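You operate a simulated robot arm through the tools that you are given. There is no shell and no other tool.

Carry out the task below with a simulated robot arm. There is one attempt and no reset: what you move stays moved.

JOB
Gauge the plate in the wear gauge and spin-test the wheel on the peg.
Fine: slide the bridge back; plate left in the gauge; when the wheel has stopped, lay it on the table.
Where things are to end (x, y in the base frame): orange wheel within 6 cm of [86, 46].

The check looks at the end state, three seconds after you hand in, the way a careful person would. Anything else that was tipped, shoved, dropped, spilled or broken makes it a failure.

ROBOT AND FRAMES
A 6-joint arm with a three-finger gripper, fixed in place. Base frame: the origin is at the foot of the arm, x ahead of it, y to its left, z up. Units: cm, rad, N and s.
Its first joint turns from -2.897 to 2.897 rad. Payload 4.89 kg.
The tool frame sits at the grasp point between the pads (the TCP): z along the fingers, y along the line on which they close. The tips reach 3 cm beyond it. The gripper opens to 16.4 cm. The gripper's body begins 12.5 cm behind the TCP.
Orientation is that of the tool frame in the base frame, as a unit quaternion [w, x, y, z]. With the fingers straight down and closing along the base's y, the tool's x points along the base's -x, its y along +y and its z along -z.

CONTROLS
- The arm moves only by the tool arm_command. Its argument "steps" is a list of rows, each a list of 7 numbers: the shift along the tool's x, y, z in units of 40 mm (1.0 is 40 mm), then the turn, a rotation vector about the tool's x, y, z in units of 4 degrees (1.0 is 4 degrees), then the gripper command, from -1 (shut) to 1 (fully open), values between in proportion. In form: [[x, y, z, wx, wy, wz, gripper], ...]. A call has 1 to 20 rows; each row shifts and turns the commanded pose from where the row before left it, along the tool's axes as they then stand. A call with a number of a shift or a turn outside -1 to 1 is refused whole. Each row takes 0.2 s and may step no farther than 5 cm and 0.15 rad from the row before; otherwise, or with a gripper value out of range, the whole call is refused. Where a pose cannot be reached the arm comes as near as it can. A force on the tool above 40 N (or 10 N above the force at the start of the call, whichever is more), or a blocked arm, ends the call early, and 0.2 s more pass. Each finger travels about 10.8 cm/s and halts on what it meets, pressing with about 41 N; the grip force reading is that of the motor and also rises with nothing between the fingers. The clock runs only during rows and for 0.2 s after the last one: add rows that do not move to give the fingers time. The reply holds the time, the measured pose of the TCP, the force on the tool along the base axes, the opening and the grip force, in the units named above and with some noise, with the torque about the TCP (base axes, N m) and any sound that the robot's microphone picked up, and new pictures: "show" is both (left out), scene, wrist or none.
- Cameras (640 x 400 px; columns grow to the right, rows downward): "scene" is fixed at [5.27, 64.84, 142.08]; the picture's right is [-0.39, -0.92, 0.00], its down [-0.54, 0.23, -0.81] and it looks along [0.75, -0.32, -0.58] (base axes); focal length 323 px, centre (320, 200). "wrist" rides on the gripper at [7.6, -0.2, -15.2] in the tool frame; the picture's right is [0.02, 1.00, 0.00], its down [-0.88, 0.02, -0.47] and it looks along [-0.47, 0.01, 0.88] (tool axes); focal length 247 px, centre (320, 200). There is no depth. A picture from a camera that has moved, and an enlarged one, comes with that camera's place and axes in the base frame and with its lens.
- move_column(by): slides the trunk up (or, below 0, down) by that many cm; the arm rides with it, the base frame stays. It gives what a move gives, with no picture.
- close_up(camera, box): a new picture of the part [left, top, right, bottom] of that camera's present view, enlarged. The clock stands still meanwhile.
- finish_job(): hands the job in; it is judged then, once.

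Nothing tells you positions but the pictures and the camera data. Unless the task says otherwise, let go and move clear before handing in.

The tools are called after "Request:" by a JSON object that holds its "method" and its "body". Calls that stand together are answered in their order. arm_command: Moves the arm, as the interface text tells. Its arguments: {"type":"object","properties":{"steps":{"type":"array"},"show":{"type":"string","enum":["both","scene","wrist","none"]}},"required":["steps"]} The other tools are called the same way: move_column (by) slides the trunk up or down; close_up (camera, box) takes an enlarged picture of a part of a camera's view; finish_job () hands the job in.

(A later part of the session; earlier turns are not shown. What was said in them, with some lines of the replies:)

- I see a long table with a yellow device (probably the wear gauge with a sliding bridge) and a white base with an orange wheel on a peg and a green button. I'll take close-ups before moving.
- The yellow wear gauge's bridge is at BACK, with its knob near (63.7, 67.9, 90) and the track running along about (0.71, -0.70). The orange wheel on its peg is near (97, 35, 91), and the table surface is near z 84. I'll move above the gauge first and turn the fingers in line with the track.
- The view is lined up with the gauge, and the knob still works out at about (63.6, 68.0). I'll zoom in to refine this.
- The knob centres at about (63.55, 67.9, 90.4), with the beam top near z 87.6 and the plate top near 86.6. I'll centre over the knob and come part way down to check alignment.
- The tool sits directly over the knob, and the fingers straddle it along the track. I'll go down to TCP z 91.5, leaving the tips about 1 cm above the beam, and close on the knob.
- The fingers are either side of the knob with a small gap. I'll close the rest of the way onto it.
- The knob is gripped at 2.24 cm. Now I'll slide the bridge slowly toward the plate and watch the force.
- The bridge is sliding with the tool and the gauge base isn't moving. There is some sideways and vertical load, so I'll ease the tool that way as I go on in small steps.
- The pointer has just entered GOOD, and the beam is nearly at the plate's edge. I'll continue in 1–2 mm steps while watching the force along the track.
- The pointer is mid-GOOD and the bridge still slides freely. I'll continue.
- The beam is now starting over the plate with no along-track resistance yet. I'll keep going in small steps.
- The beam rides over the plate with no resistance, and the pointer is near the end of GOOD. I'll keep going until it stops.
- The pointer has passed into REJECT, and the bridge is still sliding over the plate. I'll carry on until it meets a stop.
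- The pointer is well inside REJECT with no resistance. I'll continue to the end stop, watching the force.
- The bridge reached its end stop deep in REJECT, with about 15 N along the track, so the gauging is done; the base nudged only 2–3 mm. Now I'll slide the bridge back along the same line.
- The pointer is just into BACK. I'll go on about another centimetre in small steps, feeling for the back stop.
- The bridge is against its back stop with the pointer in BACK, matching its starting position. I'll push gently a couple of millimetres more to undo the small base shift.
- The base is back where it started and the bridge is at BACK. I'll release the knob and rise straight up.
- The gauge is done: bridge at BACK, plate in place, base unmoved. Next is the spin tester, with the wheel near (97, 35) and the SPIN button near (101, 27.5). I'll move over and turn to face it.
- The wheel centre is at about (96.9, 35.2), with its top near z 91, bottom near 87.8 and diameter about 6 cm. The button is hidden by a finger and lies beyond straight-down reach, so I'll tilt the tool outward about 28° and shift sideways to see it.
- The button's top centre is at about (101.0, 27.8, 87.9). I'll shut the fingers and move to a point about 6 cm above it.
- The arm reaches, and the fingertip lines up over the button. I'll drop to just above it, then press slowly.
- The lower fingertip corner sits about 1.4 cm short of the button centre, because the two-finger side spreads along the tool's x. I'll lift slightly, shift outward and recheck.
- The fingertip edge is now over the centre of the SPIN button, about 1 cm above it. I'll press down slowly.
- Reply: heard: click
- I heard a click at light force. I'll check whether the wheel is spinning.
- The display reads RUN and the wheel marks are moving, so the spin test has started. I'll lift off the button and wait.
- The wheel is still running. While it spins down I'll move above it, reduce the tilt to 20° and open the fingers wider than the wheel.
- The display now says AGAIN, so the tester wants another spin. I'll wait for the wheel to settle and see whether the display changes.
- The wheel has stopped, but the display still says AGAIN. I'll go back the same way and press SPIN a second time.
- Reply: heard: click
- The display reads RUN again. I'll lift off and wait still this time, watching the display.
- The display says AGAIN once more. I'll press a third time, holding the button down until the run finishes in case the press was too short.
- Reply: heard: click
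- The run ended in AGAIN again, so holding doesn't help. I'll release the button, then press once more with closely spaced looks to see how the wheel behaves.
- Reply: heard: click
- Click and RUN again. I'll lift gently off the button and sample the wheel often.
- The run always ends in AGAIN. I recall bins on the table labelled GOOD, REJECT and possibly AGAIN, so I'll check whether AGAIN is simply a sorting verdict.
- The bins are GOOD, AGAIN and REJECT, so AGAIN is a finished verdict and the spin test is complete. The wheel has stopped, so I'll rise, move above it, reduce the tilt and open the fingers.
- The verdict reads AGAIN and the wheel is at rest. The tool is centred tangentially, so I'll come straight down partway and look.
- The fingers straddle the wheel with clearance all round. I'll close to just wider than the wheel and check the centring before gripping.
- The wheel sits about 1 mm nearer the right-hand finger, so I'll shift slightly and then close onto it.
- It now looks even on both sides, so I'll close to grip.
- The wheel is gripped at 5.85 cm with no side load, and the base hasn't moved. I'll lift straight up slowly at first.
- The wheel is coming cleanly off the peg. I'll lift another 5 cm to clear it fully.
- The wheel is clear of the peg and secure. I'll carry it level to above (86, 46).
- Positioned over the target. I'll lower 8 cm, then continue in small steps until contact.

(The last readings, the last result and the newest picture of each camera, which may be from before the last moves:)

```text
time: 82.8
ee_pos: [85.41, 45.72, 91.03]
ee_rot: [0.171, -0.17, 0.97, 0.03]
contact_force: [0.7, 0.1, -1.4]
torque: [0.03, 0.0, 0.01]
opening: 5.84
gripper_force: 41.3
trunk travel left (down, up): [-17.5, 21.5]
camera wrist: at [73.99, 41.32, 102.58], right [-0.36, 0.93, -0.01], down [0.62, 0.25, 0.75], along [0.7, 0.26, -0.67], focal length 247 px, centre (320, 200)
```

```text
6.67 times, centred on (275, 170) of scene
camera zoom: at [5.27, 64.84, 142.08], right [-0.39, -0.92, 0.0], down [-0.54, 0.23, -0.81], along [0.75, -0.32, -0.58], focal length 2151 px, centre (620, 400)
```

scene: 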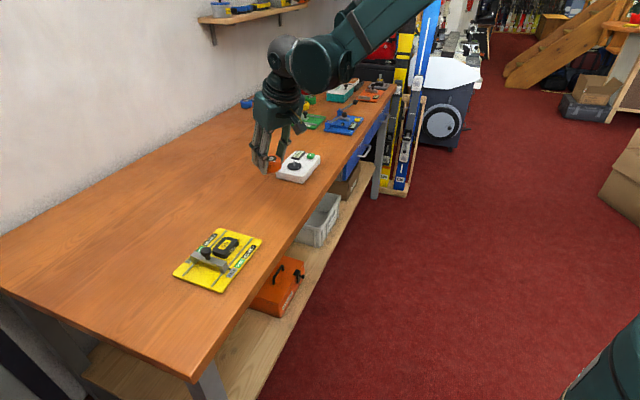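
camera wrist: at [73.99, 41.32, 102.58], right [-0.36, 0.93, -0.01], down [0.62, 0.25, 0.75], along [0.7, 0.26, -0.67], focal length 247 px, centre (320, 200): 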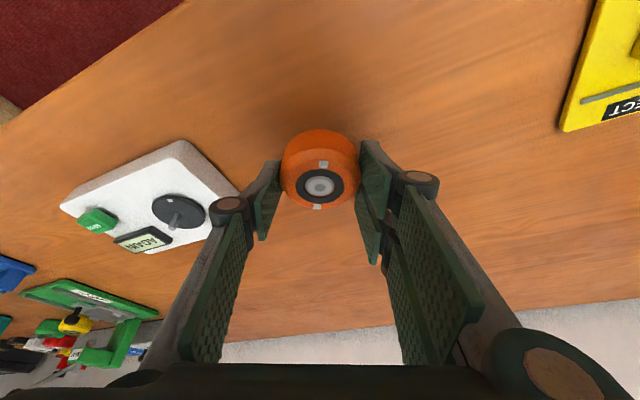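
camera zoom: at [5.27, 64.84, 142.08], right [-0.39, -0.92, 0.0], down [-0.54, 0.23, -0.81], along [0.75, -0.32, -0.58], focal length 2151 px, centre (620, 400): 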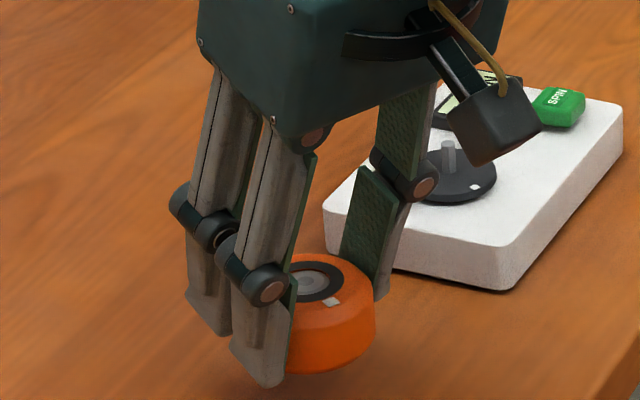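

Request:
{"method": "arm_command", "body": {"steps": [[0.043, 0, 0.118, 0, 0, 0, -0.4], [0.043, 0, 0.118, 0, 0, 0, -0.4], [0.043, 0, 0.118, 0, 0, 0, -0.4], [0.034, 0, 0.094, 0, 0, 0, -0.4]], "show": "none"}}

Request:
{"method": "close_up", "body": {"camera": "scene", "box": [240, 140, 310, 200]}}

```text
time: 83.8
ee_pos: [85.43, 45.87, 89.11]
ee_rot: [0.17, -0.171, 0.97, 0.03]
contact_force: [0.3, 0.5, -1.6]
torque: [0.01, 0.02, -0.04]
opening: 5.85
gripper_force: 41.2
trunk travel left (down, up): [-17.5, 21.5]
```

```text
6.67 times, centred on (275, 170) of scene
camera zoom: at [5.27, 64.84, 142.08], right [-0.39, -0.92, 0.0], down [-0.54, 0.23, -0.81], along [0.75, -0.32, -0.58], focal length 2151 px, centre (620, 400)
```

zoom: 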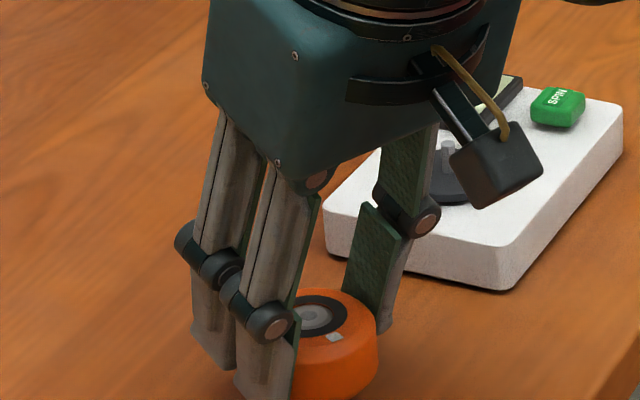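

Request:
{"method": "arm_command", "body": {"steps": [[0.0171, 0, 0.047, 0, 0, 0, -0.4], [0.0171, 0, 0.047, 0, 0, 0, -0.4]], "show": "none"}}

Request:
{"method": "close_up", "body": {"camera": "scene", "box": [245, 160, 305, 210]}}

```text
time: 84.4
ee_pos: [85.61, 45.75, 88.69]
ee_rot: [0.172, -0.171, 0.97, 0.03]
contact_force: [-0.3, 0.0, -2.2]
torque: [-0.02, 0.01, 0.0]
opening: 5.84
gripper_force: 40.8
trunk travel left (down, up): [-17.5, 21.5]
```

```text
8.00 times, centred on (275, 185) of scene
camera zoom: at [5.27, 64.84, 142.08], right [-0.39, -0.92, 0.0], down [-0.54, 0.23, -0.81], along [0.75, -0.32, -0.58], focal length 2582 px, centre (680, 320)
```

zoom: 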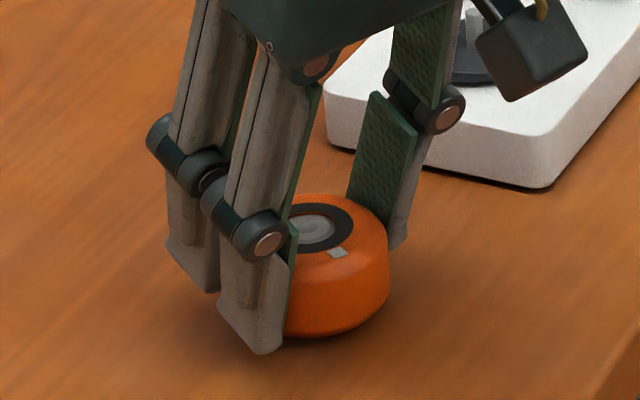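

Request:
{"method": "arm_command", "body": {"steps": [[0.0128, 0, 0.035, 0, 0, 0, -0.4], [0.0128, 0, 0.035, 0, 0, 0, -0.4]], "show": "none"}}

```text
time: 85.0
ee_pos: [85.56, 45.73, 88.31]
ee_rot: [0.17, -0.171, 0.97, 0.031]
contact_force: [0.7, 1.0, -1.7]
torque: [-0.01, 0.01, 0.03]
opening: 5.86
gripper_force: 41.2
trunk travel left (down, up): [-17.5, 21.5]
```

Request:
{"method": "arm_command", "body": {"steps": [[0.0085, 0, 0.0235, 0, 0, 0, -0.4], [0.0085, 0, 0.0235, 0, 0, 0, -0.4]], "show": "none"}}

```text
time: 85.6
ee_pos: [85.6, 45.78, 88.15]
ee_rot: [0.171, -0.171, 0.97, 0.03]
contact_force: [0.4, 0.0, 0.4]
torque: [-0.02, -0.03, -0.01]
opening: 5.86
gripper_force: 41.6
trunk travel left (down, up): [-17.5, 21.5]
```

Request:
{"method": "arm_command", "body": {"steps": [[0.0085, 0, 0.0235, 0, 0, 0, -0.4]], "show": "none"}}

Request:
{"method": "close_up", "body": {"camera": "scene", "box": [245, 160, 305, 210]}}

```text
time: 86.0
ee_pos: [85.47, 45.84, 88.13]
ee_rot: [0.172, -0.171, 0.97, 0.03]
contact_force: [3.0, 0.3, 11.2]
torque: [-0.27, -0.1, 0.08]
opening: 5.83
gripper_force: 40.7
trunk travel left (down, up): [-17.5, 21.5]
```

```text
8.00 times, centred on (275, 185) of scene
camera zoom: at [5.27, 64.84, 142.08], right [-0.39, -0.92, 0.0], down [-0.54, 0.23, -0.81], along [0.75, -0.32, -0.58], focal length 2582 px, centre (680, 320)
```

zoom: 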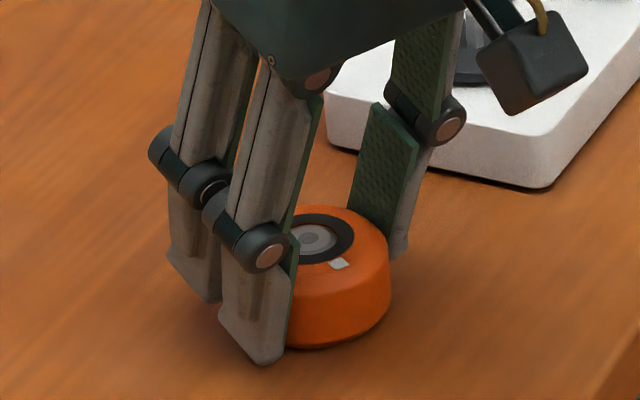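

The wheel is on the table with about 11 N of contact. I'll ease up a touch and open the fingers gently.

Request:
{"method": "arm_command", "body": {"steps": [[-0.0043, 0, -0.012, 0, 0, 0, -0.3], [0, 0, 0, 0, 0, 0, -0.26], [0, 0, 0, 0, 0, 0, -0.22], [0, 0, 0, 0, 0, 0, -0.15], [0, 0, 0, 0, 0, 0, -0.05], [0, 0, 0, 0, 0, 0, 0.05], [0, 0, 0, 0, 0, 0, 0.05]], "show": "wrist"}}

Request:
{"method": "close_up", "body": {"camera": "scene", "box": [245, 160, 305, 210]}}

```text
time: 87.6
ee_pos: [85.54, 45.78, 88.15]
ee_rot: [0.171, -0.171, 0.97, 0.03]
contact_force: [-0.3, 0.1, -0.6]
torque: [-0.01, 0.02, 0.02]
opening: 8.59
gripper_force: 0.0
trunk travel left (down, up): [-17.5, 21.5]
camera wrist: at [74.04, 41.32, 99.76], right [-0.36, 0.93, -0.01], down [0.62, 0.25, 0.75], along [0.7, 0.26, -0.67], focal length 247 px, centre (320, 200)
```

wrist: 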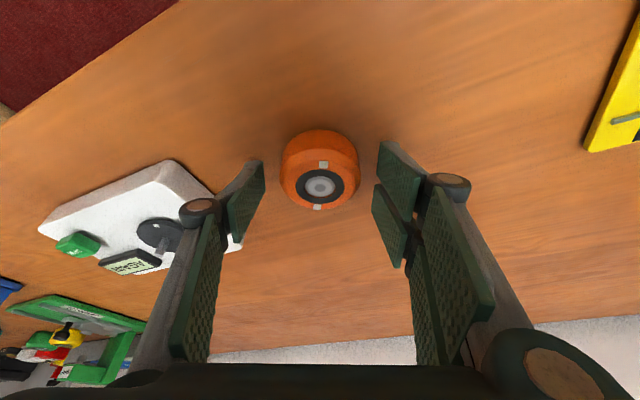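

```text
8.00 times, centred on (275, 185) of scene
camera zoom: at [5.27, 64.84, 142.08], right [-0.39, -0.92, 0.0], down [-0.54, 0.23, -0.81], along [0.75, -0.32, -0.58], focal length 2582 px, centre (680, 320)
```

zoom: 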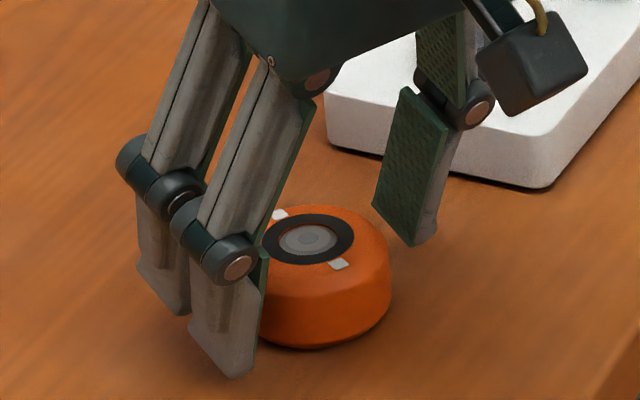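

The wheel is released and flat on the table. I'll rise straight up, clear of it.

Request:
{"method": "arm_command", "body": {"steps": [[-0.06, 0, -0.165, 0, 0, 0, 0.05], [-0.137, 0, -0.376, 0, 0, 0, 0.05], [-0.2, 0, -0.55, 0, 0, 0, 0.05], [-0.2, 0, -0.55, 0, 0, 0, 0.05], [-0.2, 0, -0.55, 0, 0, 0, 0.05], [-0.2, 0, -0.55, 0, 0, 0, 0.05], [-0.2, 0, -0.55, 0, 0, 0, 0.05], [-0.2, 0, -0.55, 0, 0, 0, 0.05], [0, 0, 0, 0, 0, 0, 0.05]], "show": "both"}}

Request:
{"method": "close_up", "body": {"camera": "scene", "box": [160, 140, 340, 300]}}

Request:
{"method": "close_up", "body": {"camera": "wrist", "box": [180, 40, 420, 200]}}

```text
time: 89.6
ee_pos: [85.49, 45.87, 104.49]
ee_rot: [0.171, -0.171, 0.97, 0.031]
contact_force: [0.2, -0.4, -0.3]
torque: [0.02, -0.03, 0.0]
opening: 8.62
gripper_force: 0.0
trunk travel left (down, up): [-17.5, 21.5]
camera wrist: at [73.99, 41.35, 116.16], right [-0.36, 0.93, -0.01], down [0.62, 0.25, 0.75], along [0.7, 0.26, -0.67], focal length 247 px, centre (320, 200)
```

scene: 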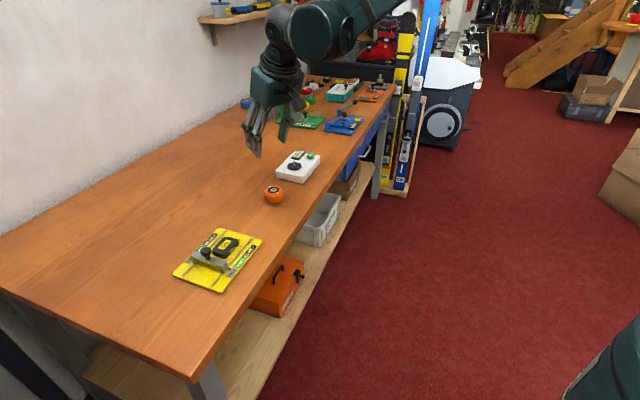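
wrist: 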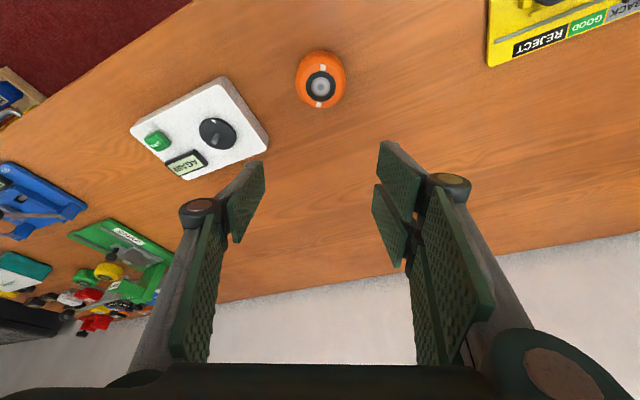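

```text
2.50 times, centred on (250, 220) of scene
camera zoom: at [5.27, 64.84, 142.08], right [-0.39, -0.92, 0.0], down [-0.54, 0.23, -0.81], along [0.75, -0.32, -0.58], focal length 807 px, centre (495, 150)
```

zoom: 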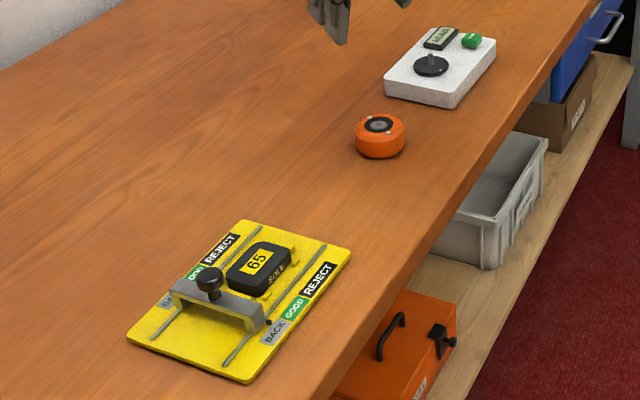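

```text
2.50 times, centred on (300, 120) of wrist
camera zoom: at [73.99, 41.35, 116.16], right [-0.36, 0.93, -0.01], down [0.62, 0.25, 0.75], along [0.7, 0.26, -0.67], focal length 617 px, centre (370, 400)
```

zoom: 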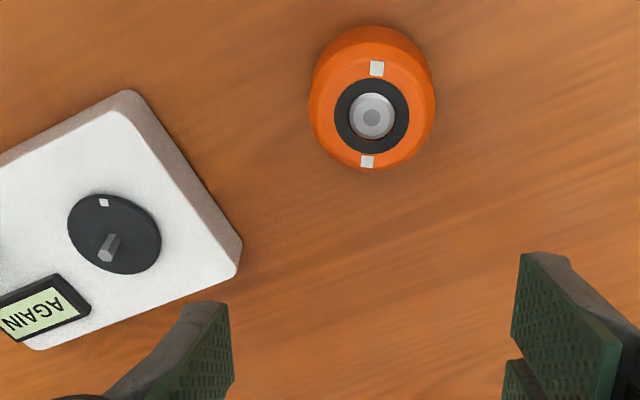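

The wheel lies flat at about (85.8, 45.6) and is stopped. The bridge is back at BACK with the plate still in the gauge, nothing else has been disturbed, and the arm is clear, so I'll hand in.

Request:
{"method": "finish_job", "body": {}}

```text
The job is handed in.
```

Both tests are done and I've handed the job in; the check's result hasn't come back.

- **Wear gauge:** the plate (marked 65) read **REJECT**. The bridge slid right over it to the end stop. I slid the bridge back to BACK and left the plate in the gauge. The gauge shifted 2–3 mm at the end stop, and I pushed it back to where it was.
- **Wheel spin test:** the tester read **AGAIN** on all four runs, including one with the SPIN button held down. I took that as a verdict rather than a failed test, because there is a bin labelled AGAIN next to the GOOD and REJECT ones.
- **Wheel position:** after the wheel had stopped, I took it off the peg and laid it flat at about (85.8, 45.6), well within 6 cm of the target.

I saw nothing else disturbed, and the arm is clear of the table.
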